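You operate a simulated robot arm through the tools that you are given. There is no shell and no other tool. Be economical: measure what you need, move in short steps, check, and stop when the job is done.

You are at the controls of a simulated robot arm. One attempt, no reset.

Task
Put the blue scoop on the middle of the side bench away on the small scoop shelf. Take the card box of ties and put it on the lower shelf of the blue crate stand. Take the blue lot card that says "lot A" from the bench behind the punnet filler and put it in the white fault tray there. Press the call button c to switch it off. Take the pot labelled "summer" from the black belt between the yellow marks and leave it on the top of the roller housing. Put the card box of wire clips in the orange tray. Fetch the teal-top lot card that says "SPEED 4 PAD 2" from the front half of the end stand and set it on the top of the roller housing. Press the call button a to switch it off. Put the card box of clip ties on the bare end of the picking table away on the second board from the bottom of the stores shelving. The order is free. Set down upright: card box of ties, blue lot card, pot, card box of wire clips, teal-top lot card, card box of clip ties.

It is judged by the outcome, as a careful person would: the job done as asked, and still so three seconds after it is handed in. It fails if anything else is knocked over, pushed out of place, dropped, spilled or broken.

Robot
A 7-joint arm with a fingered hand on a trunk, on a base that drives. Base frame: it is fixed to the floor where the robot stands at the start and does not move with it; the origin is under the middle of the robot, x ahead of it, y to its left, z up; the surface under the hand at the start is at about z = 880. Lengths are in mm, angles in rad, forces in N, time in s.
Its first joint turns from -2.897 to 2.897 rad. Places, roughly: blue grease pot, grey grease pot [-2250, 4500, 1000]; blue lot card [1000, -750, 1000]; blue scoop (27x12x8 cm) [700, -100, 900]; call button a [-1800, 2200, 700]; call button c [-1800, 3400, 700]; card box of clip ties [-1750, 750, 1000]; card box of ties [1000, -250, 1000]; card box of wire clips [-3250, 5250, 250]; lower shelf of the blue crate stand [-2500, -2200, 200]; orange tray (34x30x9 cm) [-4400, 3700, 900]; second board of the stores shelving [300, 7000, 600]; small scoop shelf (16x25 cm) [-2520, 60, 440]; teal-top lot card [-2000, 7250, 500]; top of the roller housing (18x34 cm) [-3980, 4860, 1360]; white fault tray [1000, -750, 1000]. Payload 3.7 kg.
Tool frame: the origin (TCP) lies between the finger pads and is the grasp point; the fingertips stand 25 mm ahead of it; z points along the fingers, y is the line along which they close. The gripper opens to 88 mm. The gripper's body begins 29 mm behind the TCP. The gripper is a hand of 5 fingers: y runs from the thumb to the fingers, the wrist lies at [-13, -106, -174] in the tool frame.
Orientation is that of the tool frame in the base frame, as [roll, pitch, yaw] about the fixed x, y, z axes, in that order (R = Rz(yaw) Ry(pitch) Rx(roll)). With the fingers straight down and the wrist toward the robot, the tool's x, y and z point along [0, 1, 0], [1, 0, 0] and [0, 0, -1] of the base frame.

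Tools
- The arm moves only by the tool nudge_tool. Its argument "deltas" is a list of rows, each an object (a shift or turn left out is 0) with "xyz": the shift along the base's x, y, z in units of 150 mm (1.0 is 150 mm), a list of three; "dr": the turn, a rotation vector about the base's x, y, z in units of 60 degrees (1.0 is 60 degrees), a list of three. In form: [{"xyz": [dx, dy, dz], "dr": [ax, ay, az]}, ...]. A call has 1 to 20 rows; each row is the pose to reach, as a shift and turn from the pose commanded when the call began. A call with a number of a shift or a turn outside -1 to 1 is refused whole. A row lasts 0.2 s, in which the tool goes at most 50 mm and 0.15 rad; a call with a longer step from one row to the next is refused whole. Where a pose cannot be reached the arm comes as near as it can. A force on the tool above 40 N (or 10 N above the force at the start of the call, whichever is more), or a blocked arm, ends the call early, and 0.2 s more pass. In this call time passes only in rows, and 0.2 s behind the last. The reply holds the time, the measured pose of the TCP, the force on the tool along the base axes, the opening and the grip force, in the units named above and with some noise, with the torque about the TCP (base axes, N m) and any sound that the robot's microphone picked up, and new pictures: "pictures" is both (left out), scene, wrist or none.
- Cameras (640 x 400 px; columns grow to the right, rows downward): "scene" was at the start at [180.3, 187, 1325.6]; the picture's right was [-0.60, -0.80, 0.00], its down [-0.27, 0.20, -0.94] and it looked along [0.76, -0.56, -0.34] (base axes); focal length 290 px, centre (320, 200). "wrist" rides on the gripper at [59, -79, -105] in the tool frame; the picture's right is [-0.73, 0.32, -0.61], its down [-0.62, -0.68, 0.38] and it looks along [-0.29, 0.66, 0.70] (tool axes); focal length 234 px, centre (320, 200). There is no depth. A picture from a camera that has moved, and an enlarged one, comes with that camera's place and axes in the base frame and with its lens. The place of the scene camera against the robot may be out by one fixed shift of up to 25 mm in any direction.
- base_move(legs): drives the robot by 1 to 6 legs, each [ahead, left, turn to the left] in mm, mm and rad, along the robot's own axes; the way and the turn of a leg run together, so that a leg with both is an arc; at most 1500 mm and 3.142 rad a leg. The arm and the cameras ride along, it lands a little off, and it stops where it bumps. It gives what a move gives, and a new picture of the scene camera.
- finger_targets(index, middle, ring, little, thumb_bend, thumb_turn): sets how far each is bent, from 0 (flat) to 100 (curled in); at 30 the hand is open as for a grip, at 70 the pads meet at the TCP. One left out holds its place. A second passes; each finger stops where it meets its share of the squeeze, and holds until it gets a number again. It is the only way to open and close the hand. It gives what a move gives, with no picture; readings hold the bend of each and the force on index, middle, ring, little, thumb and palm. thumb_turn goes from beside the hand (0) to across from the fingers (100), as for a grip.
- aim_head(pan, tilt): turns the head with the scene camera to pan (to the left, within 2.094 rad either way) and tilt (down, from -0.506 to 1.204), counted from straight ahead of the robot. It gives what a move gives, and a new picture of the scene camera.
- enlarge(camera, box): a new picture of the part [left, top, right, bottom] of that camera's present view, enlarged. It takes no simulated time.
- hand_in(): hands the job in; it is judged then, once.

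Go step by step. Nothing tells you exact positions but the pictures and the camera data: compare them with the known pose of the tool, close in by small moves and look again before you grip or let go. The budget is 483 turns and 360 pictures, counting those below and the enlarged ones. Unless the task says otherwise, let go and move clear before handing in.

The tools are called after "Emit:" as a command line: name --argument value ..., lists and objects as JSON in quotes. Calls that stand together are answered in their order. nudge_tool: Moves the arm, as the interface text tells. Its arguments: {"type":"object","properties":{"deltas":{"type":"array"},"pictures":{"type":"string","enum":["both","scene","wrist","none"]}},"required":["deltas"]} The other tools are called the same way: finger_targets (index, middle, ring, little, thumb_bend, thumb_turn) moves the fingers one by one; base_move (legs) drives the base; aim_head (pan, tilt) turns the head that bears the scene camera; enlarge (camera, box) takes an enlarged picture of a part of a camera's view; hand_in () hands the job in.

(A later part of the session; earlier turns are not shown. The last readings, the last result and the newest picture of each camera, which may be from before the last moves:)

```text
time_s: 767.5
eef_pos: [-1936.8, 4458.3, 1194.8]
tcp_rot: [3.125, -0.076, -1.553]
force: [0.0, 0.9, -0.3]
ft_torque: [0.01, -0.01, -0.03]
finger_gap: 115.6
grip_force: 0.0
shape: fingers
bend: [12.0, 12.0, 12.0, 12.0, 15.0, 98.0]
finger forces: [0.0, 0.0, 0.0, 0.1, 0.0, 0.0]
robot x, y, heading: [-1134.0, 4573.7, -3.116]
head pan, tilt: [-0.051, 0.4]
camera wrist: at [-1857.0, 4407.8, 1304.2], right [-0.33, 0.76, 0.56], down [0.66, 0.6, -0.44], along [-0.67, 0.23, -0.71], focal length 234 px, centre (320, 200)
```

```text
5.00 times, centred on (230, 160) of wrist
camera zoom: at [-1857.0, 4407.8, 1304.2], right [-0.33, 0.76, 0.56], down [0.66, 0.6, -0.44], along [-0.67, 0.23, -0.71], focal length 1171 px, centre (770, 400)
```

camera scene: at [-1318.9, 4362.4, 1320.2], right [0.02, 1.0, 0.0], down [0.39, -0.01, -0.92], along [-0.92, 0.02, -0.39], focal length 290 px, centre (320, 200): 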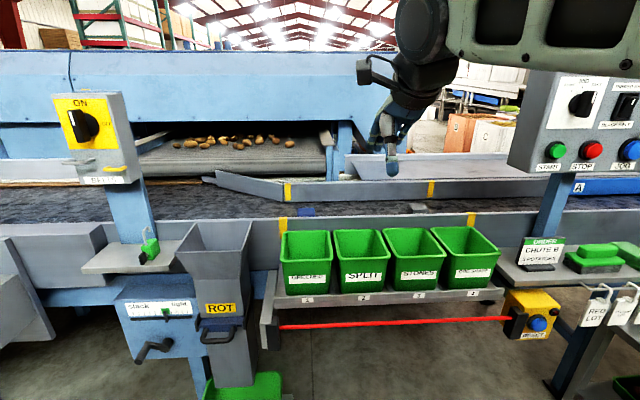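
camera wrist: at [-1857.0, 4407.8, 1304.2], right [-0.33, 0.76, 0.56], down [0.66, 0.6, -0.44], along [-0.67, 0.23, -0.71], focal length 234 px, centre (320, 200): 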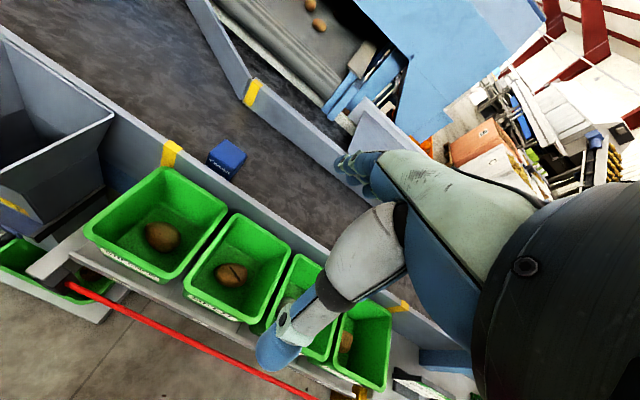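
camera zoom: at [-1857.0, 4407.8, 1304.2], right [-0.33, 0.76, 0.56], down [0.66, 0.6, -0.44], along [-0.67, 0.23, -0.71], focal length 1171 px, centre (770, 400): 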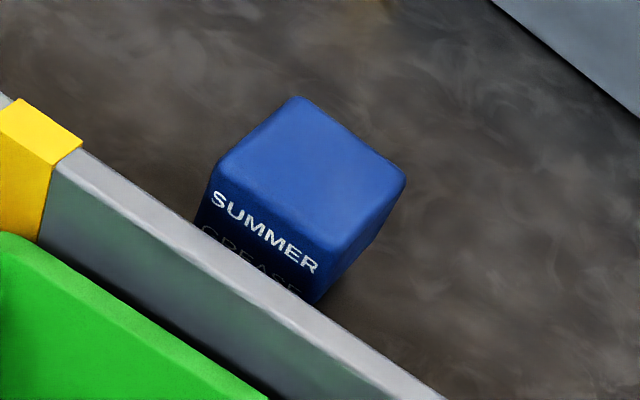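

Blue is "SUMMER": top centre ≈(-2183,4322), z≈894, ~54 mm square, beside the near guard. I'll grip it along y. Position, open to 30, yaw +90°, and hover.

Emit:
base_move --legs '[[85, 130, 0]]'

Emit:
finger_targets --index 28 --middle 28 --ring 28 --little 28 --thumb_bend 28

Emit:
nudge_tool --deltas '[{"xyz": [-0.1, 0, -0.05], "dr": [0.02, 0.02, 0.13]}, {"xyz": [-0.2, 0, -0.1], "dr": [0.02, 0.05, 0.26]}, {"xyz": [-0.3, 0, -0.15], "dr": [0.02, 0.07, 0.39]}, {"xyz": [-0.4, 0, -0.2], "dr": [0.02, 0.07, 0.52]}, {"xyz": [-0.5, 0, -0.3], "dr": [0.02, 0.07, 0.65]}, {"xyz": [-0.6, 0, -0.4], "dr": [0.02, 0.07, 0.78]}, {"xyz": [-0.7, 0, -0.5], "dr": [0.02, 0.07, 0.91]}]' --pictures "none"

Emit:
nudge_tool --deltas '[{"xyz": [-0.1, 0, -0.1], "dr": [0, 0, 0.13]}, {"xyz": [-0.2, 0, -0.2], "dr": [0, 0, 0.26]}, {"xyz": [-0.3, 0, -0.35], "dr": [0, 0, 0.39]}, {"xyz": [-0.33, 0, -0.55], "dr": [0, 0, 0.52]}, {"xyz": [-0.33, 0, -0.75], "dr": [0, 0, 0.58]}]' --pictures "wrist"

```text
time_s: 768.9
eef_pos: [-2023.5, 4328.8, 1194.8]
tcp_rot: [3.129, -0.076, -1.557]
force: [-0.1, 0.3, 0.2]
ft_torque: [0.0, 0.0, 0.01]
finger_gap: 115.2
grip_force: 0.1
shape: fingers
bend: [12.0, 12.0, 12.0, 12.0, 15.0, 98.0]
finger forces: [0.0, 0.1, 0.1, 0.1, 0.0, 0.0]
robot x, y, heading: [-1221.8, 4438.3, -3.112]
head pan, tilt: [-0.051, 0.4]
camera scene: at [-1402.9, 4231.2, 1320.2], right [0.03, 1.0, 0.0], down [0.39, -0.01, -0.92], along [-0.92, 0.02, -0.39], focal length 290 px, centre (320, 200)
```

scene: 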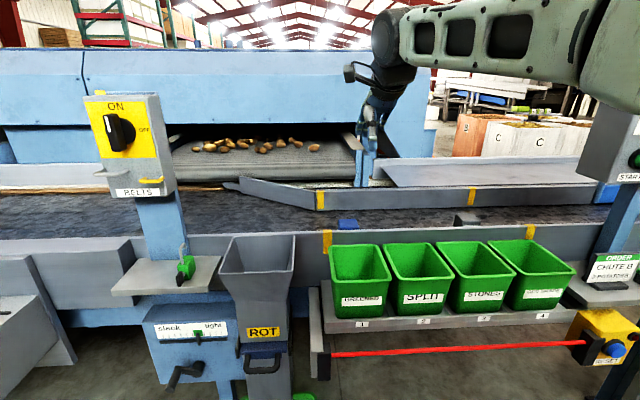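

```text
time_s: 769.9
eef_pos: [-2022.6, 4328.7, 1193.9]
tcp_rot: [3.127, -0.076, -1.558]
force: [-0.6, -0.2, -0.2]
ft_torque: [-0.01, -0.02, -0.02]
finger_gap: 89.0
grip_force: 0.1
shape: fingers
bend: [28.0, 28.0, 28.0, 28.0, 28.0, 98.0]
finger forces: [0.1, 0.0, 0.0, 0.0, 0.0, 0.1]
robot x, y, heading: [-1225.2, 4439.7, -3.12]
head pan, tilt: [-0.051, 0.4]
```

```text
time_s: 771.5
eef_pos: [-2128.8, 4328.7, 1120.7]
tcp_rot: [3.073, -0.024, -0.599]
force: [0.7, 0.2, 0.4]
ft_torque: [0.0, 0.01, -0.01]
finger_gap: 89.2
grip_force: 0.0
shape: fingers
bend: [28.0, 28.0, 28.0, 28.0, 28.0, 98.0]
finger forces: [0.1, 0.0, 0.1, 0.0, 0.0, 0.0]
robot x, y, heading: [-1223.7, 4438.2, -3.114]
head pan, tilt: [-0.051, 0.4]
```

```text
time_s: 772.7
eef_pos: [-2176.8, 4330.2, 1008.0]
tcp_rot: [3.075, -0.025, 0.009]
force: [-0.4, 0.3, 0.3]
ft_torque: [0.01, 0.01, -0.01]
finger_gap: 89.4
grip_force: 0.0
shape: fingers
bend: [28.0, 28.0, 28.0, 28.0, 28.0, 98.0]
finger forces: [0.0, 0.0, 0.0, 0.0, 0.1, 0.0]
robot x, y, heading: [-1220.5, 4437.9, -3.115]
head pan, tilt: [-0.051, 0.4]
camera wrist: at [-2121.0, 4415.2, 1109.0], right [-0.74, -0.29, 0.61], down [-0.62, 0.65, -0.44], along [-0.27, -0.7, -0.66], focal length 234 px, centre (320, 200)
```

wrist: 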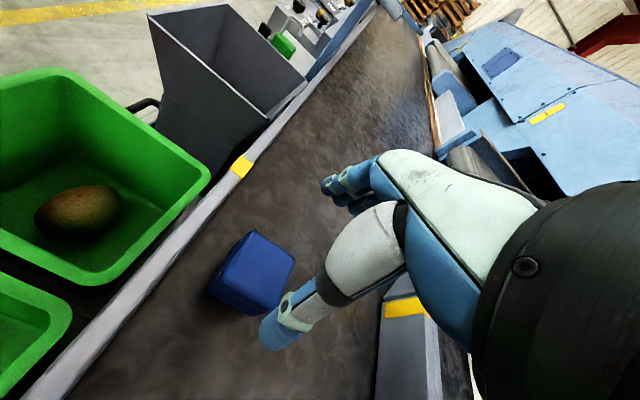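

Centre ≈(-2177,4322), top ≈905. Lower onto it (z≈893) and close.

Emit:
nudge_tool --deltas '[{"xyz": [0, -0.05, -0.2], "dr": [0.06, 0, 0]}, {"xyz": [0, -0.05, -0.45], "dr": [0.06, 0, 0]}, {"xyz": [0, -0.05, -0.65], "dr": [0.06, 0, 0]}, {"xyz": [0, -0.05, -0.77], "dr": [0.06, 0, 0]}]' --pictures "none"

Emit:
finger_targets --index 60 --middle 60 --ring 60 --little 40 --thumb_bend 60

Emit:
nudge_tool --deltas '[{"xyz": [0, 0, 0.06]}, {"xyz": [0, 0, 0.2]}, {"xyz": [0, 0, 0.4]}]' --pictures "wrist"

```text
time_s: 773.7
eef_pos: [-2175.2, 4323.6, 892.6]
tcp_rot: [3.138, -0.024, 0.005]
force: [-0.8, -1.0, 1.0]
ft_torque: [-0.02, -0.03, -0.02]
finger_gap: 89.5
grip_force: 0.6
shape: fingers
bend: [28.0, 28.0, 28.0, 28.0, 28.0, 98.0]
finger forces: [0.9, 0.0, 0.0, 0.0, 0.0, 0.0]
robot x, y, heading: [-1223.2, 4439.8, -3.118]
head pan, tilt: [-0.051, 0.4]
```

```text
time_s: 774.7
eef_pos: [-2175.3, 4322.4, 892.8]
tcp_rot: [3.136, -0.024, 0.005]
force: [-0.3, -5.5, 4.8]
ft_torque: [-0.43, -0.01, 0.01]
finger_gap: 54.5
grip_force: 28.0
shape: fingers
bend: [42.0, 50.0, 49.0, 40.0, 51.0, 95.0]
finger forces: [15.3, 7.4, 7.4, 0.1, 24.9, 0.1]
robot x, y, heading: [-1219.6, 4434.6, -3.113]
head pan, tilt: [-0.051, 0.4]
```

```text
time_s: 775.5
eef_pos: [-2177.3, 4320.4, 951.5]
tcp_rot: [3.137, -0.026, 0.005]
force: [-0.5, 0.0, -2.6]
ft_torque: [0.0, -0.01, 0.01]
finger_gap: 54.2
grip_force: 25.3
shape: fingers
bend: [43.0, 51.0, 51.0, 40.0, 51.0, 95.0]
finger forces: [12.0, 6.2, 6.2, 0.0, 25.6, 0.0]
robot x, y, heading: [-1223.0, 4436.3, -3.113]
head pan, tilt: [-0.051, 0.4]
camera wrist: at [-2121.6, 4399.4, 1059.4], right [-0.74, -0.32, 0.59], down [-0.62, 0.68, -0.4], along [-0.27, -0.66, -0.7], focal length 234 px, centre (320, 200)
```

wrist: 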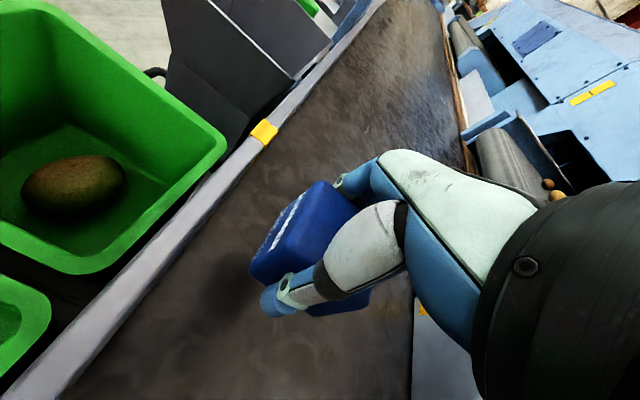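

Pot held firmly. Raise, return to natural yaw and retract for travel.

Emit:
nudge_tool --deltas '[{"xyz": [0, 0, 0.3]}, {"xyz": [0, 0, 0.6]}, {"xyz": [0, 0, 0.9]}, {"xyz": [0.1, 0, 1.0]}]' --pictures "none"

Emit:
nudge_tool --deltas '[{"xyz": [0.15, 0.1, 0.1], "dr": [0, 0, -0.13]}, {"xyz": [0.3, 0.2, 0.2], "dr": [0, 0, -0.26]}, {"xyz": [0.45, 0.3, 0.3], "dr": [0, 0, -0.39]}, {"xyz": [0.6, 0.4, 0.4], "dr": [0, 0, -0.52]}, {"xyz": [0.75, 0.5, 0.5], "dr": [0, 0, -0.65]}, {"xyz": [0.9, 0.6, 0.6], "dr": [0, 0, -0.78]}, {"xyz": [1.0, 0.7, 0.6], "dr": [0, 0, -0.91]}]' --pictures "none"

Emit:
nudge_tool --deltas '[{"xyz": [0.15, 0.1, 0], "dr": [0, 0, -0.13]}, {"xyz": [0.3, 0.2, 0], "dr": [0, 0, -0.26]}, {"xyz": [0.45, 0.3, 0], "dr": [0, 0, -0.39]}, {"xyz": [0.6, 0.4, 0], "dr": [0, 0, -0.52]}, {"xyz": [0.8, 0.5, 0], "dr": [0, 0, -0.59]}, {"xyz": [1.0, 0.6, 0], "dr": [0, 0, -0.59]}]' --pictures "none"

```text
time_s: 776.5
eef_pos: [-2161.8, 4318.8, 1100.4]
tcp_rot: [3.135, -0.028, 0.005]
force: [-0.9, 0.7, -2.3]
ft_torque: [-0.03, -0.02, 0.0]
finger_gap: 54.2
grip_force: 25.4
shape: fingers
bend: [43.0, 51.0, 51.0, 40.0, 51.0, 95.0]
finger forces: [11.9, 6.2, 6.3, 0.0, 25.5, 0.0]
robot x, y, heading: [-1222.7, 4439.5, -3.113]
head pan, tilt: [-0.051, 0.4]
```

```text
time_s: 778.1
eef_pos: [-2013.1, 4426.7, 1192.8]
tcp_rot: [3.138, -0.027, -0.95]
force: [-0.5, 0.4, -2.9]
ft_torque: [-0.01, 0.01, 0.02]
finger_gap: 54.0
grip_force: 24.9
shape: fingers
bend: [43.0, 52.0, 51.0, 40.0, 51.0, 95.0]
finger forces: [11.9, 6.2, 6.1, 0.0, 25.2, 0.0]
robot x, y, heading: [-1224.5, 4437.4, -3.117]
head pan, tilt: [-0.051, 0.4]
```

```text
time_s: 779.5
eef_pos: [-1862.2, 4518.1, 1191.8]
tcp_rot: [3.139, -0.027, -1.567]
force: [-0.6, -0.5, -2.5]
ft_torque: [0.0, -0.04, 0.01]
finger_gap: 54.1
grip_force: 24.8
shape: fingers
bend: [43.0, 52.0, 51.0, 40.0, 51.0, 95.0]
finger forces: [11.9, 6.1, 6.0, 0.1, 24.9, 0.0]
robot x, y, heading: [-1224.7, 4438.6, -3.117]
head pan, tilt: [-0.051, 0.4]
```

Drive back north along the aisle and turn to reverse through the gap.

Emit:
base_move --legs '[[-250, 0, 0], [0, 0, -1.59], [1150, 0, 0], [1150, 0, 0], [1110, 0, 0], [0, 0, -1.58]]'

```text
time_s: 805.3
eef_pos: [-468.7, 7793.2, 1191.4]
tcp_rot: [3.137, -0.024, 1.587]
force: [0.4, -0.7, -2.0]
ft_torque: [0.0, -0.01, 0.02]
finger_gap: 52.9
grip_force: 21.8
shape: fingers
bend: [44.0, 52.0, 52.0, 40.0, 51.0, 95.0]
finger forces: [10.2, 5.5, 5.3, 0.0, 21.6, 0.1]
robot x, y, heading: [-1109.7, 7865.4, 0.037]
head pan, tilt: [-0.051, 0.4]
camera scene: at [-919.7, 8109.3, 1320.2], right [-0.01, -1.0, 0.0], down [-0.39, 0.01, -0.92], along [0.92, -0.01, -0.39], focal length 290 px, centre (320, 200)
```

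scene: 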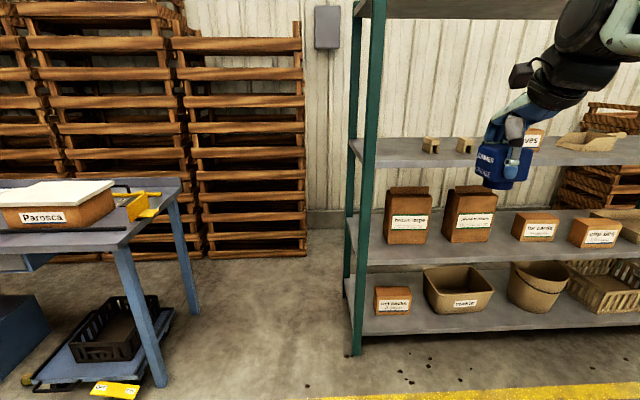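

Correct heading, reverse through the gap, and go down to face the housing.

Emit:
base_move --legs '[[0, 0, -0.037], [-1450, 10, 0], [-1420, 10, 0], [0, -800, 0], [0, -800, 0], [0, 0, -1.57]]'

```text
time_s: 831.1
eef_pos: [-4147.4, 5718.0, 1192.2]
tcp_rot: [3.138, -0.026, -0.018]
force: [-0.7, -0.1, -2.2]
ft_torque: [-0.03, 0.02, 0.0]
finger_gap: 52.5
grip_force: 20.1
shape: fingers
bend: [45.0, 53.0, 52.0, 40.0, 51.0, 95.0]
finger forces: [9.3, 5.3, 5.2, 0.0, 20.1, 0.0]
robot x, y, heading: [-4057.1, 6353.3, -1.565]
head pan, tilt: [-0.051, 0.4]
camera scene: at [-3828.3, 6180.6, 1320.2], right [-1.0, 0.05, 0.0], down [0.02, 0.39, -0.92], along [-0.05, -0.92, -0.39], focal length 290 px, centre (320, 200)
```

scene: 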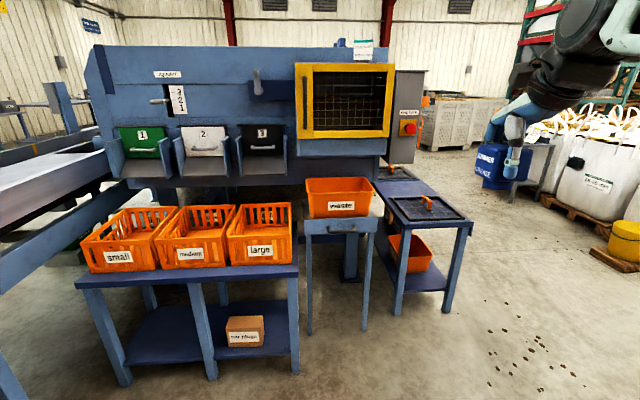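

Card still stands. Raise the pot to z≈1440 and shift the hand left before approaching.

Emit:
nudge_tool --deltas '[{"xyz": [0.22, 0.05, 0.22]}, {"xyz": [0.44, 0.1, 0.44]}, {"xyz": [0.66, 0.15, 0.66]}, {"xyz": [0.88, 0.2, 0.88]}, {"xyz": [1.0, 0.2, 1.0]}]' --pictures "none"

Emit:
nudge_tool --deltas '[{"xyz": [0.2, 0.03, 0.22]}, {"xyz": [0.4, 0.06, 0.44]}, {"xyz": [0.53, 0.06, 0.66]}]' --pictures "none"

Emit:
base_move --legs '[[500, -10, 0], [250, 0, 0]]'

```text
time_s: 832.3
eef_pos: [-4000.4, 5747.1, 1343.9]
tcp_rot: [3.138, -0.026, -0.018]
force: [-0.1, -0.4, -1.8]
ft_torque: [-0.02, -0.06, 0.01]
finger_gap: 52.2
grip_force: 20.0
shape: fingers
bend: [45.0, 53.0, 52.0, 40.0, 51.0, 95.0]
finger forces: [9.3, 5.2, 5.2, 0.0, 20.1, 0.1]
robot x, y, heading: [-4053.3, 6353.9, -1.564]
head pan, tilt: [-0.051, 0.4]
```

```text
time_s: 833.1
eef_pos: [-3918.5, 5758.7, 1441.5]
tcp_rot: [3.135, -0.028, -0.02]
force: [-0.2, 0.6, -1.8]
ft_torque: [0.02, -0.01, -0.01]
finger_gap: 52.1
grip_force: 19.2
shape: fingers
bend: [45.0, 53.0, 52.0, 40.0, 51.0, 95.0]
finger forces: [9.2, 5.1, 5.1, 0.1, 20.2, 0.1]
robot x, y, heading: [-4055.0, 6357.6, -1.568]
head pan, tilt: [-0.051, 0.4]
```

```text
time_s: 837.5
eef_pos: [-3928.0, 5013.9, 1440.5]
tcp_rot: [3.136, -0.024, -0.019]
force: [1.0, 0.1, -3.1]
ft_torque: [0.01, -0.02, 0.04]
finger_gap: 51.9
grip_force: 19.7
shape: fingers
bend: [45.0, 53.0, 52.0, 40.0, 51.0, 95.0]
finger forces: [9.2, 5.2, 5.2, 0.1, 20.0, 0.0]
robot x, y, heading: [-4060.5, 5608.2, -1.566]
head pan, tilt: [-0.051, 0.4]
camera scene: at [-3838.1, 5436.2, 1320.2], right [-1.0, 0.05, 0.0], down [0.02, 0.39, -0.92], along [-0.04, -0.92, -0.39], focal length 290 px, centre (320, 200)
```

scene: 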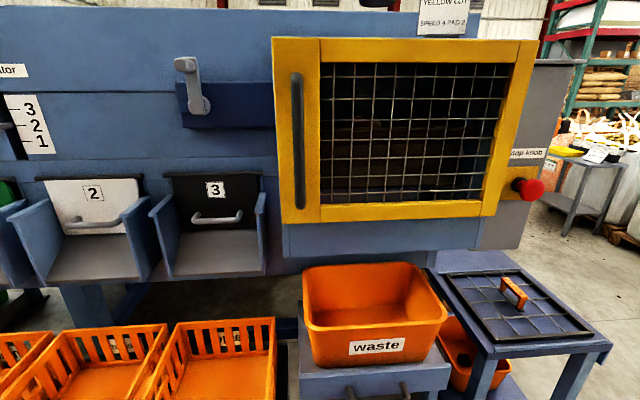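

Forward the last 145 mm and check from the wrist camera.

Emit:
base_move --legs '[[145, -5, 0]]'

Emit:
enlarge --camera "wrist" --box '[0, 0, 640, 400]'

```text
time_s: 838.8
eef_pos: [-3932.1, 4865.3, 1442.0]
tcp_rot: [3.134, -0.023, -0.018]
force: [0.1, 0.7, -3.1]
ft_torque: [-0.01, -0.01, -0.02]
finger_gap: 52.2
grip_force: 20.1
shape: fingers
bend: [45.0, 53.0, 52.0, 40.0, 51.0, 95.0]
finger forces: [9.3, 5.2, 5.1, 0.0, 20.0, 0.0]
robot x, y, heading: [-4071.0, 5461.5, -1.568]
head pan, tilt: [-0.051, 0.4]
camera scene: at [-3843.2, 5286.6, 1320.2], right [-1.0, 0.05, 0.0], down [0.02, 0.39, -0.92], along [-0.05, -0.92, -0.39], focal length 290 px, centre (320, 200)
```

scene: 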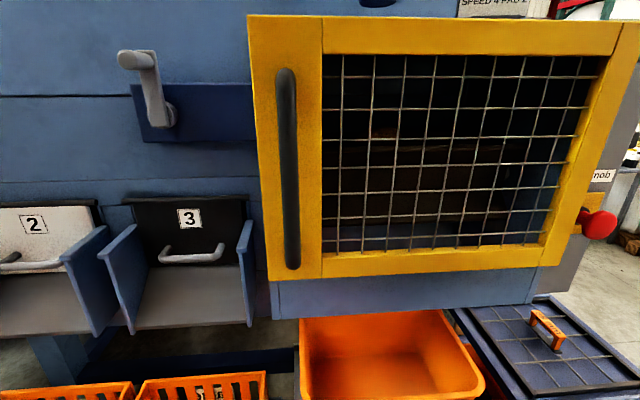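

```text
1.00 times, centred on (320, 200) of wrist (not enlarged: the box is as wide or as high as the picture)
camera zoom: at [-3875.2, 4941.7, 1548.2], right [-0.75, -0.31, 0.59], down [-0.6, 0.69, -0.4], along [-0.29, -0.65, -0.7], focal length 234 px, centre (320, 200)
```

zoom: 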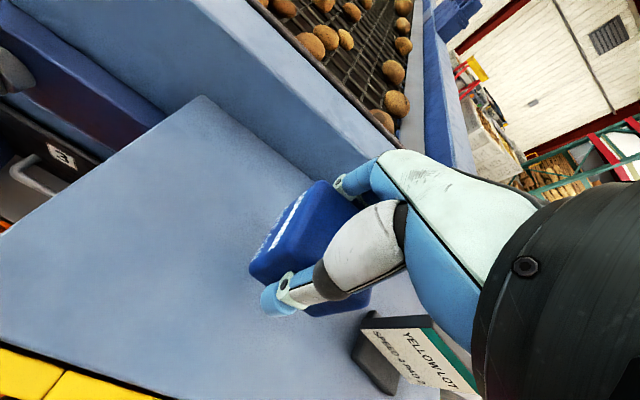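

Pot is over the free left part of the housing top. Shift 12 mm left and lower to contact.

Emit:
nudge_tool --deltas '[{"xyz": [0.08, 0, -0.1]}, {"xyz": [0.08, 0, -0.2]}, {"xyz": [0.08, 0, -0.25]}, {"xyz": [0.08, 0, -0.28]}, {"xyz": [0.08, 0, -0.31]}, {"xyz": [0.08, 0, -0.34]}, {"xyz": [0.08, 0, -0.37]}, {"xyz": [0.08, 0, -0.4]}, {"xyz": [0.08, 0, -0.43]}]' --pictures "none"

```text
time_s: 839.7
eef_pos: [-3922.3, 4866.1, 1408.8]
tcp_rot: [3.123, -0.03, -0.019]
force: [1.6, -1.9, 21.0]
ft_torque: [-0.46, -0.01, 0.04]
finger_gap: 54.8
grip_force: 30.2
shape: fingers
bend: [43.0, 51.0, 51.0, 40.0, 54.0, 94.0]
finger forces: [18.4, 6.6, 6.4, 0.0, 28.9, 0.0]
robot x, y, heading: [-4068.4, 5466.2, -1.574]
head pan, tilt: [-0.051, 0.4]
stopped in row 4: the force on the tool passed its limit at 50 N (the readings are from after the stop); the commanded pose is now the measured one
```

Contact. Ease up, open, and raise clear.

Emit:
nudge_tool --deltas '[{"xyz": [0, 0, 0.015]}]' --pictures "none"

Emit:
finger_targets --index 22 --middle 22 --ring 22 --little 22 --thumb_bend 22

Emit:
nudge_tool --deltas '[{"xyz": [0, 0, 0.1]}, {"xyz": [0, 0, 0.2]}, {"xyz": [0, 0, 0.28], "dr": [-0.1, 0, 0]}, {"xyz": [0, 0, 0.38], "dr": [-0.22, 0, 0]}, {"xyz": [0, 0, 0.48], "dr": [-0.34, 0, 0]}, {"xyz": [0, 0, 0.52], "dr": [-0.42, 0, 0]}]' --pictures "wrist"

```text
time_s: 840.1
eef_pos: [-3921.2, 4864.9, 1407.5]
tcp_rot: [3.127, -0.028, -0.019]
force: [0.7, 0.5, 12.0]
ft_torque: [-0.23, 0.04, 0.0]
finger_gap: 54.7
grip_force: 27.6
shape: fingers
bend: [43.0, 52.0, 51.0, 40.0, 54.0, 94.0]
finger forces: [16.2, 6.0, 5.6, 0.1, 28.0, 0.0]
robot x, y, heading: [-4065.7, 5463.2, -1.575]
head pan, tilt: [-0.051, 0.4]
```

```text
time_s: 841.1
eef_pos: [-3921.9, 4864.7, 1407.8]
tcp_rot: [3.128, -0.028, -0.019]
force: [1.2, -0.1, -0.1]
ft_torque: [0.05, 0.0, 0.0]
finger_gap: 99.5
grip_force: 0.0
shape: fingers
bend: [22.0, 22.0, 22.0, 22.0, 22.0, 97.0]
finger forces: [0.1, 0.0, 0.0, 0.1, 0.1, 0.0]
robot x, y, heading: [-4067.2, 5464.9, -1.565]
head pan, tilt: [-0.051, 0.4]
```

```text
time_s: 842.5
eef_pos: [-3921.9, 4864.5, 1485.5]
tcp_rot: [2.687, -0.034, -0.005]
force: [0.3, 0.3, -0.4]
ft_torque: [0.0, -0.02, 0.02]
finger_gap: 99.6
grip_force: 0.2
shape: fingers
bend: [22.0, 22.0, 22.0, 22.0, 22.0, 97.0]
finger forces: [0.0, 0.0, 0.1, 0.0, 0.0, 0.0]
robot x, y, heading: [-4070.9, 5463.4, -1.569]
head pan, tilt: [-0.051, 0.4]
camera wrist: at [-3864.0, 4980.3, 1548.4], right [-0.75, -0.02, 0.66], down [-0.6, 0.45, -0.66], along [-0.28, -0.89, -0.35], focal length 234 px, centre (320, 200)
```

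wrist: 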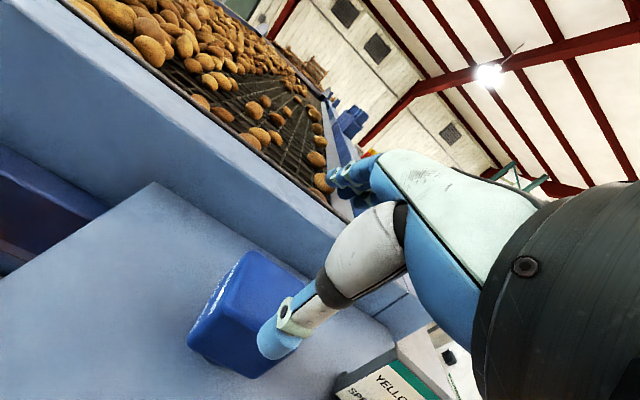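

Pot stands upright next to the card. Back away and return to the gap.

Emit:
base_move --legs '[[-850, 0, 0], [0, 0, 1.57], [0, 780, 0], [0, 780, 0]]'

Emit:
nudge_tool --deltas '[{"xyz": [0, -0.2, -0.2], "dr": [0, 0.12, 0]}, {"xyz": [0, -0.4, -0.4], "dr": [0, 0.24, 0]}, {"xyz": [0, -0.6, -0.6], "dr": [0, 0.36, 0]}, {"xyz": [0, -0.8, -0.8], "dr": [0, 0.42, 0]}, {"xyz": [0, -1.0, -1.0], "dr": [0, 0.42, 0]}]' --pictures "none"

Emit:
nudge_tool --deltas '[{"xyz": [0, 0, -0.3]}, {"xyz": [0, 0, -0.6]}, {"xyz": [0, 0, -0.9]}]' --pictures "none"

```text
time_s: 858.4
eef_pos: [-3448.9, 7984.8, 1486.2]
tcp_rot: [2.689, -0.034, 1.539]
force: [0.5, 0.2, 0.6]
ft_torque: [-0.02, 0.02, -0.04]
finger_gap: 99.7
grip_force: 0.0
shape: fingers
bend: [22.0, 22.0, 22.0, 22.0, 22.0, 97.0]
finger forces: [0.0, 0.0, 0.0, 0.1, 0.0, 0.1]
robot x, y, heading: [-4047.4, 7852.8, -0.023]
head pan, tilt: [-0.051, 0.4]
camera scene: at [-3844.9, 8085.8, 1320.2], right [-0.08, -1.0, 0.0], down [-0.39, 0.03, -0.92], along [0.92, -0.07, -0.39], focal length 290 px, centre (320, 200)
```

scene: 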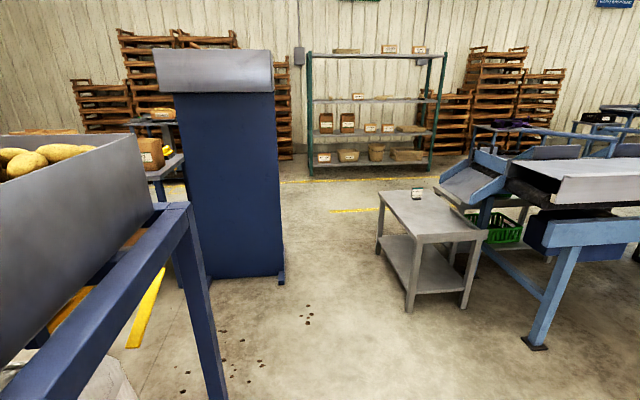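

```text
time_s: 859.6
eef_pos: [-3447.7, 7834.8, 1335.7]
tcp_rot: [3.128, -0.018, 1.53]
force: [0.8, 0.8, -0.7]
ft_torque: [-0.01, 0.02, -0.01]
finger_gap: 99.8
grip_force: 0.0
shape: fingers
bend: [22.0, 22.0, 22.0, 22.0, 22.0, 97.0]
finger forces: [0.0, 0.1, 0.0, 0.0, 0.1, 0.0]
robot x, y, heading: [-4048.8, 7850.9, -0.025]
head pan, tilt: [-0.051, 0.4]
```

```text
time_s: 860.4
eef_pos: [-3449.8, 7834.9, 1202.6]
tcp_rot: [3.125, -0.019, 1.529]
force: [0.3, -0.2, -1.1]
ft_torque: [-0.01, 0.01, 0.04]
finger_gap: 99.8
grip_force: 0.0
shape: fingers
bend: [22.0, 22.0, 22.0, 22.0, 22.0, 97.0]
finger forces: [0.0, 0.0, 0.0, 0.0, 0.0, 0.0]
robot x, y, heading: [-4046.3, 7851.3, -0.025]
head pan, tilt: [-0.051, 0.4]
```

Through the gap and down the aisle.

Emit:
base_move --legs '[[0, 0, 0.027], [1450, 15, 0], [1450, 0, 0], [0, 0, -1.57], [1480, 0, 0], [1480, 0, 0]]'

Emit:
base_move --legs '[[1450, 200, 0], [0, 0, -1.57]]'

```text
time_s: 892.5
eef_pos: [-1096.4, 4385.3, 1203.7]
tcp_rot: [3.129, -0.019, -0.015]
force: [0.3, 0.2, 0.0]
ft_torque: [-0.02, 0.03, 0.04]
finger_gap: 99.7
grip_force: 0.1
shape: fingers
bend: [22.0, 22.0, 22.0, 22.0, 22.0, 97.0]
finger forces: [0.1, 0.1, 0.0, 0.1, 0.0, 0.0]
robot x, y, heading: [-1094.6, 4980.4, -1.565]
head pan, tilt: [-0.051, 0.4]
camera scene: at [-868.7, 4810.3, 1320.2], right [-1.0, 0.05, 0.0], down [0.02, 0.39, -0.92], along [-0.04, -0.92, -0.39], focal length 290 px, centre (320, 200)
```

scene: 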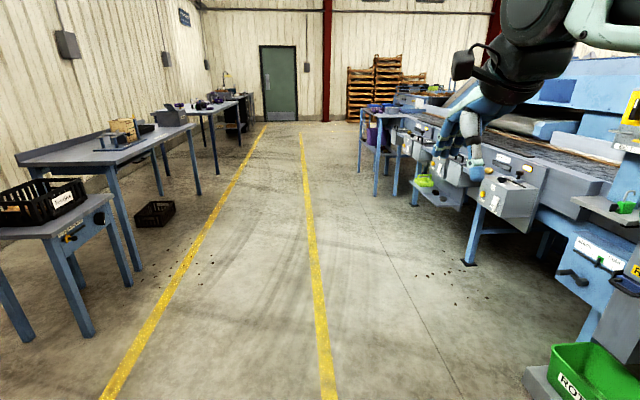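

```text
time_s: 903.7
eef_pos: [-1499.0, 3534.4, 1202.7]
tcp_rot: [3.128, -0.018, -1.596]
force: [-0.2, 0.9, 0.8]
ft_torque: [-0.02, 0.03, 0.0]
finger_gap: 99.7
grip_force: 0.0
shape: fingers
bend: [22.0, 22.0, 22.0, 22.0, 22.0, 97.0]
finger forces: [0.0, 0.0, 0.1, 0.0, 0.0, 0.0]
robot x, y, heading: [-900.0, 3528.3, 3.139]
head pan, tilt: [-0.051, 0.4]
camera scene: at [-1088.1, 3324.6, 1320.2], right [0.06, 1.0, 0.0], down [0.39, -0.02, -0.92], along [-0.92, 0.05, -0.39], focal length 290 px, centre (320, 200)
```

scene: 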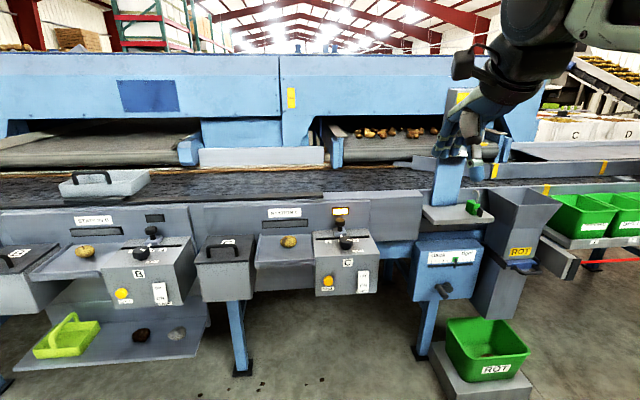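

Stations B and C are visible; C's call lamp is lit. Zoom on C's box and button.

Emit:
enlarge --camera "scene" --box '[270, 190, 410, 310]'

```text
3.33 times, centred on (340, 250) of scene
camera zoom: at [-1088.1, 3324.6, 1320.2], right [0.06, 1.0, 0.0], down [0.39, -0.02, -0.92], along [-0.92, 0.05, -0.39], focal length 967 px, centre (253, 33)
```

zoom: 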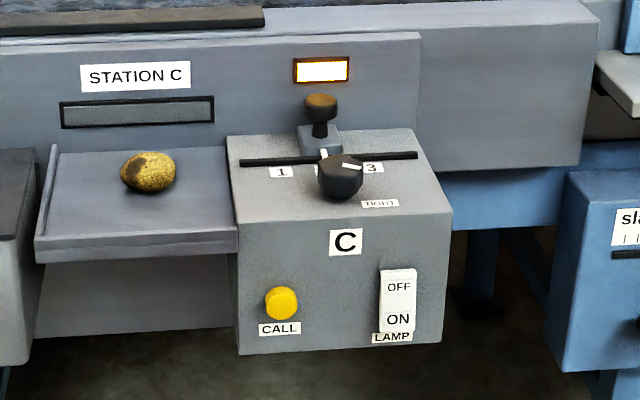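

Button C is a yellow dome at about (-1808,3389,727). Form a pointing beak with index+middle+thumb, shift left 140 mm, and bring the hand down tilted forward 50°.

Emit:
finger_targets --index 70 --middle 70 --ring 100 --little 100 --thumb_bend 68

Emit:
base_move --legs '[[0, 142, 0]]'

Emit:
nudge_tool --deltas '[{"xyz": [0, 0, -0.3], "dr": [0, 0.1, 0]}, {"xyz": [0, 0, -0.6], "dr": [0, 0.22, 0]}, {"xyz": [0, 0, -0.9], "dr": [0, 0.34, 0]}, {"xyz": [0, 0, -1.0], "dr": [0, 0.46, 0]}]' --pictures "none"

Emit:
nudge_tool --deltas '[{"xyz": [0, 0, -0.3], "dr": [0, 0.1, 0]}, {"xyz": [0, 0, -0.6], "dr": [0, 0.2, 0]}, {"xyz": [0, 0, -0.9], "dr": [0, 0.3, 0]}, {"xyz": [0, 0, -1.0], "dr": [0, 0.37, 0]}]' --pictures "none"

Emit:
nudge_tool --deltas '[{"xyz": [-0.2, 0, -0.2]}, {"xyz": [-0.4, 0, -0.4]}, {"xyz": [-0.6, 0, -0.6]}, {"xyz": [-0.8, 0, -0.8]}, {"xyz": [-1.0, 0, -1.0]}]' --pictures "wrist"

```text
time_s: 904.7
eef_pos: [-1498.3, 3534.4, 1203.4]
tcp_rot: [3.127, -0.018, -1.597]
force: [0.3, 0.3, -0.2]
ft_torque: [0.0, -0.01, -0.03]
finger_gap: 1.1
grip_force: 0.0
shape: fingers
bend: [70.0, 70.0, 100.0, 100.0, 68.0, 97.0]
finger forces: [0.1, 0.1, 0.1, 0.0, 0.0, 0.0]
robot x, y, heading: [-899.1, 3530.3, 3.137]
head pan, tilt: [-0.051, 0.4]
```

```text
time_s: 906.0
eef_pos: [-1499.1, 3393.6, 1203.2]
tcp_rot: [3.128, -0.017, -1.595]
force: [0.3, -0.4, 1.3]
ft_torque: [0.03, 0.01, -0.02]
finger_gap: 0.9
grip_force: 0.0
shape: fingers
bend: [70.0, 70.0, 100.0, 100.0, 68.0, 97.0]
finger forces: [0.1, 0.0, 0.0, 0.1, 0.0, 0.1]
robot x, y, heading: [-899.0, 3382.7, 3.138]
head pan, tilt: [-0.051, 0.4]
camera scene: at [-1088.9, 3184.4, 1320.2], right [0.06, 1.0, 0.0], down [0.39, -0.02, -0.92], along [-0.92, 0.05, -0.39], focal length 290 px, centre (320, 200)
```

scene: 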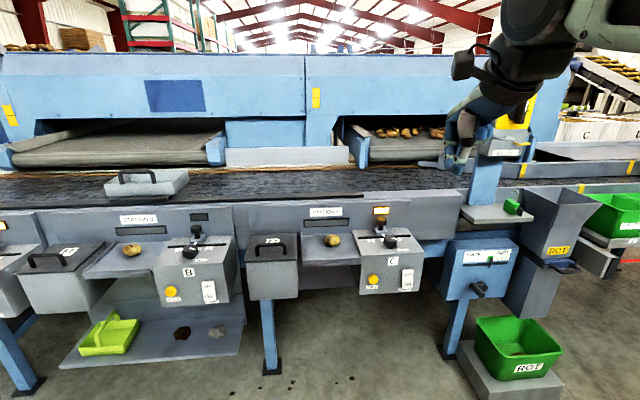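

```text
time_s: 907.0
eef_pos: [-1499.0, 3394.1, 1054.0]
tcp_rot: [2.645, -0.027, -1.584]
force: [0.7, 0.8, 0.7]
ft_torque: [0.0, -0.01, -0.01]
finger_gap: 0.6
grip_force: 0.1
shape: fingers
bend: [70.0, 70.0, 100.0, 100.0, 68.0, 97.0]
finger forces: [0.0, 0.1, 0.1, 0.0, 0.0, 0.0]
robot x, y, heading: [-899.3, 3383.4, 3.132]
head pan, tilt: [-0.051, 0.4]
```

```text
time_s: 908.0
eef_pos: [-1602.1, 3351.9, 1007.3]
tcp_rot: [2.256, -0.031, -1.573]
force: [-0.4, 0.7, -0.5]
ft_torque: [-0.01, 0.0, 0.03]
finger_gap: 0.5
grip_force: 0.0
shape: fingers
bend: [70.0, 70.0, 100.0, 100.0, 68.0, 97.0]
finger forces: [0.1, 0.0, 0.0, 0.0, 0.0, 0.1]
out of reach, approached as far as the arm can: row 1, 2, 3, 4
robot x, y, heading: [-898.5, 3387.4, 3.137]
head pan, tilt: [-0.051, 0.4]
```

```text
time_s: 909.2
eef_pos: [-1753.1, 3352.5, 857.3]
tcp_rot: [2.257, -0.03, -1.572]
force: [0.2, 0.3, 0.4]
ft_torque: [-0.01, 0.0, 0.02]
finger_gap: 1.0
grip_force: 0.1
shape: fingers
bend: [70.0, 70.0, 100.0, 100.0, 68.0, 97.0]
finger forces: [0.1, 0.0, 0.1, 0.0, 0.0, 0.0]
robot x, y, heading: [-897.6, 3386.4, 3.137]
head pan, tilt: [-0.051, 0.4]
camera wrist: at [-1620.8, 3291.6, 866.1], right [0.27, 0.74, 0.61], down [0.14, 0.6, -0.79], along [-0.95, 0.29, 0.06], focal length 234 px, centre (320, 200)
```

wrist: 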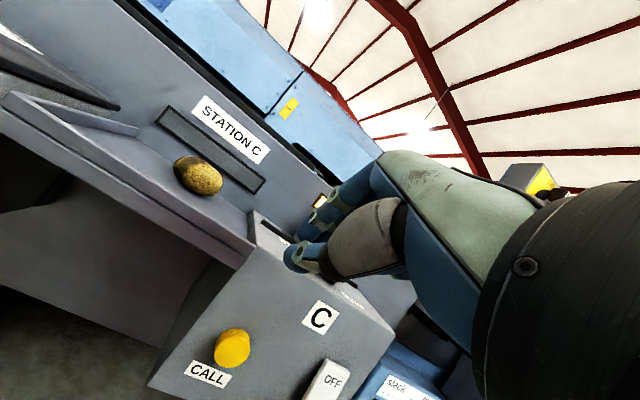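

Button in the wrist view ≈(-1808,3367,734). Lower in front of it, then push forward in small steps.

Emit:
nudge_tool --deltas '[{"xyz": [0.1, 0.02, -0.2]}, {"xyz": [0.1, 0.05, -0.45]}, {"xyz": [0.1, 0.05, -0.65]}, {"xyz": [0.1, 0.05, -0.73]}]' --pictures "none"

Emit:
nudge_tool --deltas '[{"xyz": [-0.1, 0, 0]}, {"xyz": [-0.2, 0, 0]}, {"xyz": [-0.26, 0, 0]}, {"xyz": [-0.3, 0, 0]}, {"xyz": [-0.33, 0, 0]}, {"xyz": [-0.36, 0, 0]}, {"xyz": [-0.39, 0, 0]}, {"xyz": [-0.42, 0, 0]}]' --pictures "wrist"

```text
time_s: 910.2
eef_pos: [-1735.0, 3358.3, 747.9]
tcp_rot: [2.258, -0.03, -1.572]
force: [-0.4, -0.9, 0.6]
ft_torque: [-0.02, 0.01, -0.03]
finger_gap: 0.8
grip_force: 0.0
shape: fingers
bend: [70.0, 70.0, 100.0, 100.0, 68.0, 97.0]
finger forces: [0.1, 0.0, 0.1, 0.0, 0.1, 0.0]
robot x, y, heading: [-904.1, 3386.0, 3.136]
head pan, tilt: [-0.051, 0.4]
```

```text
time_s: 912.0
eef_pos: [-1799.8, 3356.8, 749.0]
tcp_rot: [2.258, -0.03, -1.571]
force: [2.1, -0.6, 1.4]
ft_torque: [0.02, 0.04, 0.0]
finger_gap: 0.7
grip_force: 1.3
shape: fingers
bend: [70.0, 71.0, 100.0, 100.0, 68.0, 97.0]
finger forces: [0.0, 3.4, 0.1, 0.0, 0.0, 0.0]
robot x, y, heading: [-899.2, 3387.5, 3.132]
head pan, tilt: [-0.051, 0.4]
heard: click
camera wrist: at [-1668.0, 3297.7, 756.6], right [0.27, 0.74, 0.61], down [0.14, 0.6, -0.79], along [-0.95, 0.29, 0.06], focal length 234 px, centre (320, 200)
```

wrist: 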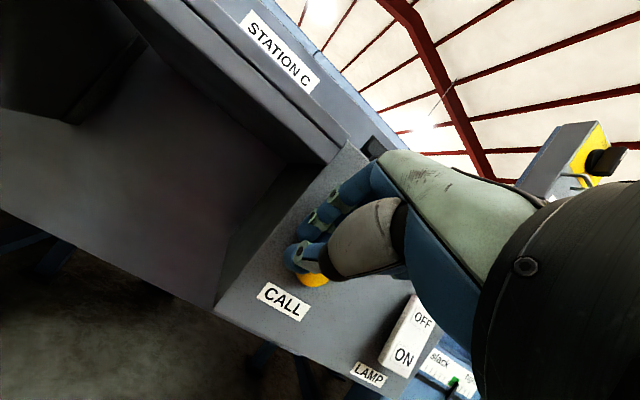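

A click — button C pressed and its lamp looks dark. Withdraw and move along to station A.

Emit:
nudge_tool --deltas '[{"xyz": [0.15, 0, 0]}, {"xyz": [0.4, 0, 0.05]}, {"xyz": [0.6, 0, 0.05]}]' --pictures "none"

Emit:
base_move --legs '[[-200, 0, 0], [0, 600, 0], [0, 600, 0]]'

```text
time_s: 912.8
eef_pos: [-1708.4, 3358.1, 757.5]
tcp_rot: [2.258, -0.031, -1.572]
force: [-0.3, -0.2, 0.4]
ft_torque: [-0.01, 0.03, -0.02]
finger_gap: 0.7
grip_force: 0.1
shape: fingers
bend: [70.0, 70.0, 100.0, 100.0, 68.0, 97.0]
finger forces: [0.0, 0.0, 0.0, 0.0, 0.0, 0.0]
robot x, y, heading: [-899.1, 3388.1, 3.135]
head pan, tilt: [-0.051, 0.4]
```

```text
time_s: 920.4
eef_pos: [-1505.2, 2138.0, 758.5]
tcp_rot: [2.26, -0.03, -1.553]
force: [0.3, 0.4, 0.2]
ft_torque: [0.02, 0.03, -0.02]
finger_gap: 0.8
grip_force: 0.1
shape: fingers
bend: [70.0, 70.0, 100.0, 100.0, 68.0, 97.0]
finger forces: [0.1, 0.0, 0.1, 0.0, 0.2, 0.0]
robot x, y, heading: [-698.6, 2182.4, -3.13]
head pan, tilt: [-0.051, 0.4]
camera scene: at [-881.7, 1976.7, 1320.2], right [0.04, 1.0, 0.0], down [0.39, -0.02, -0.92], along [-0.92, 0.04, -0.39], focal length 290 px, centre (320, 200)
```

scene: 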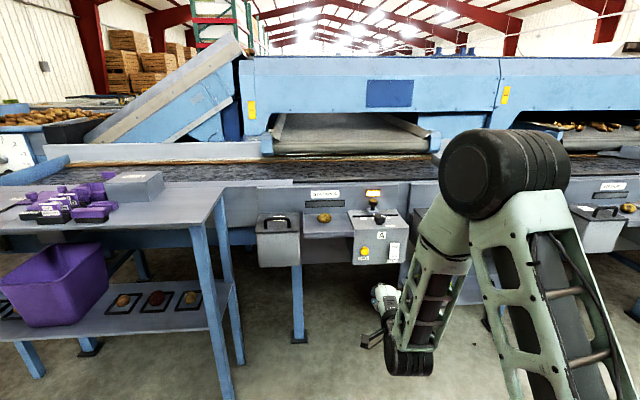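

Station A's lamp is lit; its button is at about y≈2161. Move in 200 mm and align with the wrist camera.

Emit:
base_move --legs '[[195, -10, 0]]'

Emit:
nudge_tool --deltas '[{"xyz": [0, 0, 0.3]}, {"xyz": [0, 0, 0.6]}]' --pictures "wrist"

```text
time_s: 922.0
eef_pos: [-1700.4, 2147.1, 757.5]
tcp_rot: [2.258, -0.03, -1.554]
force: [-0.7, 0.2, -0.6]
ft_torque: [-0.02, -0.01, 0.0]
finger_gap: 0.8
grip_force: 0.0
shape: fingers
bend: [70.0, 70.0, 100.0, 100.0, 68.0, 97.0]
finger forces: [0.1, 0.1, 0.0, 0.0, 0.0, 0.0]
robot x, y, heading: [-891.9, 2191.0, -3.132]
head pan, tilt: [-0.051, 0.4]
camera scene: at [-1077.9, 1985.0, 1320.2], right [0.04, 1.0, 0.0], down [0.39, -0.02, -0.92], along [-0.92, 0.04, -0.39], focal length 290 px, centre (320, 200)
```

scene: 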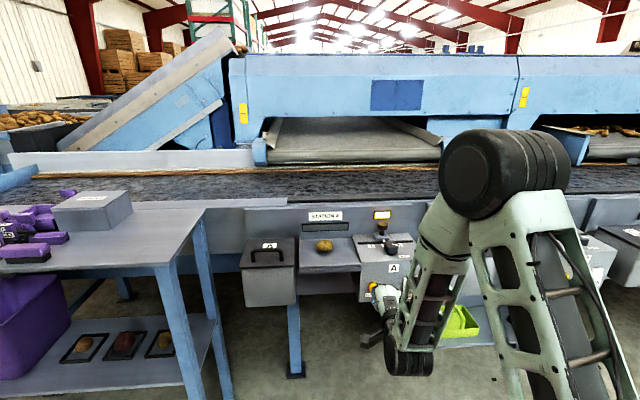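

```text
time_s: 922.6
eef_pos: [-1699.7, 2147.0, 848.8]
tcp_rot: [2.257, -0.03, -1.557]
force: [0.0, -0.1, -0.9]
ft_torque: [0.04, 0.02, 0.03]
finger_gap: 1.2
grip_force: 0.1
shape: fingers
bend: [70.0, 70.0, 100.0, 100.0, 68.0, 97.0]
finger forces: [0.0, 0.1, 0.1, 0.0, 0.0, 0.0]
robot x, y, heading: [-889.8, 2189.5, -3.135]
head pan, tilt: [-0.051, 0.4]
camera wrist: at [-1566.8, 2089.5, 857.9], right [0.25, 0.75, 0.61], down [0.13, 0.6, -0.79], along [-0.96, 0.28, 0.06], focal length 234 px, centre (320, 200)
```

wrist: 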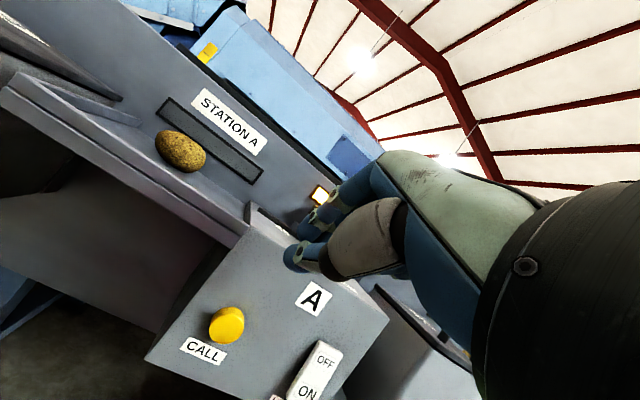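

Button A ≈(-1808,2163,711). Lower to TCP z≈727, y≈2155 and push.

Emit:
nudge_tool --deltas '[{"xyz": [0, 0.03, -0.25]}, {"xyz": [0, 0.053, -0.5]}, {"xyz": [0, 0.053, -0.7]}, {"xyz": [0, 0.053, -0.81]}]' --pictures "none"

Emit:
nudge_tool --deltas '[{"xyz": [-0.2, 0, 0]}, {"xyz": [-0.4, 0, 0]}, {"xyz": [-0.52, 0, 0]}, {"xyz": [-0.57, 0, 0]}, {"xyz": [-0.6, 0, 0]}, {"xyz": [-0.63, 0, 0]}, {"xyz": [-0.66, 0, 0]}, {"xyz": [-0.68, 0, 0]}]' --pictures "none"

```text
time_s: 923.6
eef_pos: [-1699.7, 2154.1, 726.4]
tcp_rot: [2.257, -0.032, -1.551]
force: [-0.4, 0.6, 0.2]
ft_torque: [0.02, 0.0, -0.04]
finger_gap: 0.6
grip_force: 0.1
shape: fingers
bend: [70.0, 70.0, 100.0, 100.0, 68.0, 97.0]
finger forces: [0.0, 0.0, 0.0, 0.0, 0.0, 0.0]
robot x, y, heading: [-894.3, 2187.7, -3.129]
head pan, tilt: [-0.051, 0.4]
```

```text
time_s: 924.5
eef_pos: [-1776.0, 2154.3, 726.9]
tcp_rot: [2.261, -0.031, -1.551]
force: [33.0, 2.6, 7.7]
ft_torque: [0.02, 0.1, -0.09]
finger_gap: 0.0
grip_force: 18.2
shape: fingers
bend: [72.0, 71.0, 100.0, 100.0, 63.0, 97.0]
finger forces: [21.2, 15.9, 0.0, 0.1, 0.0, 0.0]
robot x, y, heading: [-892.5, 2190.5, -3.132]
head pan, tilt: [-0.051, 0.4]
heard: click
stopped in row 4: the force on the tool passed its limit at 68 N (the readings are from after the stop); the commanded pose is now the measured one
```

Click heard. Withdraw and check the lamp.

Emit:
nudge_tool --deltas '[{"xyz": [0.15, 0, 0]}, {"xyz": [0.4, 0, 0.0]}, {"xyz": [0.7, 0, 0.1]}]' --pictures "none"

Emit:
enlarge --camera "scene" --box '[280, 190, 480, 310]'

```text
time_s: 925.3
eef_pos: [-1676.4, 2154.8, 740.3]
tcp_rot: [2.261, -0.031, -1.552]
force: [0.2, -0.2, 0.1]
ft_torque: [-0.01, 0.0, -0.03]
finger_gap: 0.6
grip_force: 0.0
shape: fingers
bend: [70.0, 70.0, 100.0, 100.0, 68.0, 97.0]
finger forces: [0.0, 0.0, 0.0, 0.1, 0.0, 0.0]
robot x, y, heading: [-892.8, 2188.0, -3.136]
head pan, tilt: [-0.051, 0.4]
```

```text
3.20 times, centred on (380, 250) of scene
camera zoom: at [-1077.5, 1985.0, 1320.2], right [0.04, 1.0, 0.0], down [0.39, -0.02, -0.92], along [-0.92, 0.04, -0.39], focal length 928 px, centre (128, 40)
```

zoom: 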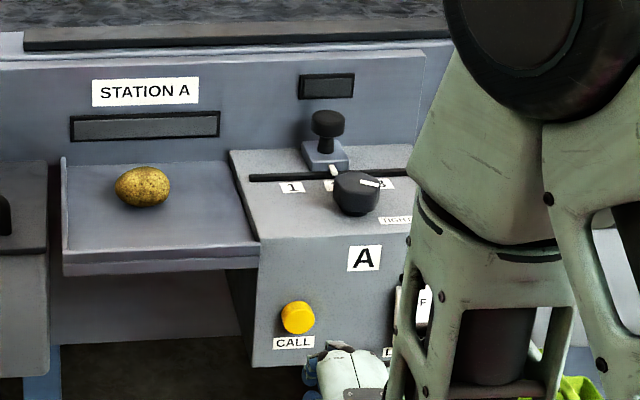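

A is off. Quick check that C's lamp is off too.

Emit:
base_move --legs '[[-250, 0, 0]]'

Emit:
aim_head --pan -0.75 --tilt 0.3

```text
time_s: 927.1
eef_pos: [-1423.7, 2153.2, 739.0]
tcp_rot: [2.26, -0.03, -1.549]
force: [1.1, 0.0, -0.2]
ft_torque: [-0.01, -0.06, -0.02]
finger_gap: 0.7
grip_force: 0.1
shape: fingers
bend: [70.0, 70.0, 100.0, 100.0, 68.0, 97.0]
finger forces: [0.1, 0.1, 0.1, 0.1, 0.0, 0.0]
robot x, y, heading: [-642.2, 2192.2, -3.126]
head pan, tilt: [-0.051, 0.4]
camera scene: at [-824.6, 1987.3, 1320.2], right [0.04, 1.0, 0.0], down [0.39, -0.01, -0.92], along [-0.92, 0.03, -0.39], focal length 290 px, centre (320, 200)
```

scene: 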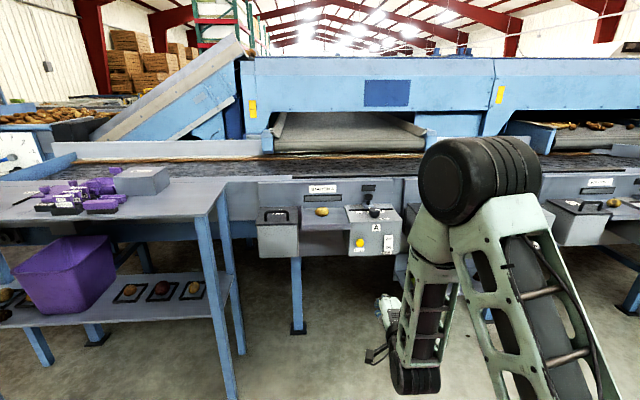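

```text
time_s: 928.2
eef_pos: [-1424.3, 2152.7, 740.0]
tcp_rot: [2.259, -0.03, -1.547]
force: [-0.1, 0.1, -0.2]
ft_torque: [0.02, 0.03, 0.0]
finger_gap: 0.6
grip_force: 0.1
shape: fingers
bend: [70.0, 70.0, 100.0, 100.0, 68.0, 97.0]
finger forces: [0.0, 0.1, 0.0, 0.0, 0.0, 0.1]
robot x, y, heading: [-638.8, 2192.5, -3.123]
head pan, tilt: [-0.75, 0.3]
camera scene: at [-801.3, 2046.6, 1329.5], right [0.67, 0.74, 0.0], down [0.22, -0.2, -0.96], along [-0.71, 0.64, -0.3], focal length 290 px, centre (320, 200)
```

scene: 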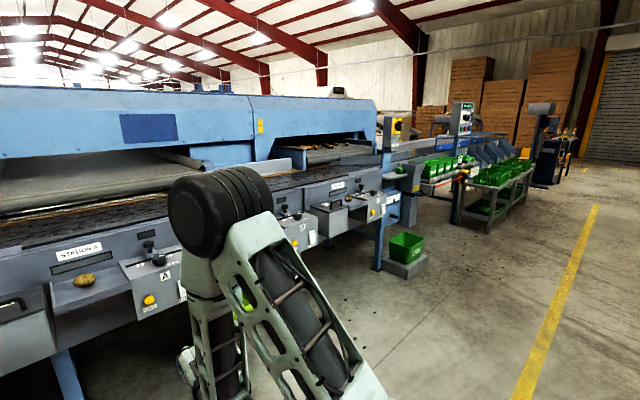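

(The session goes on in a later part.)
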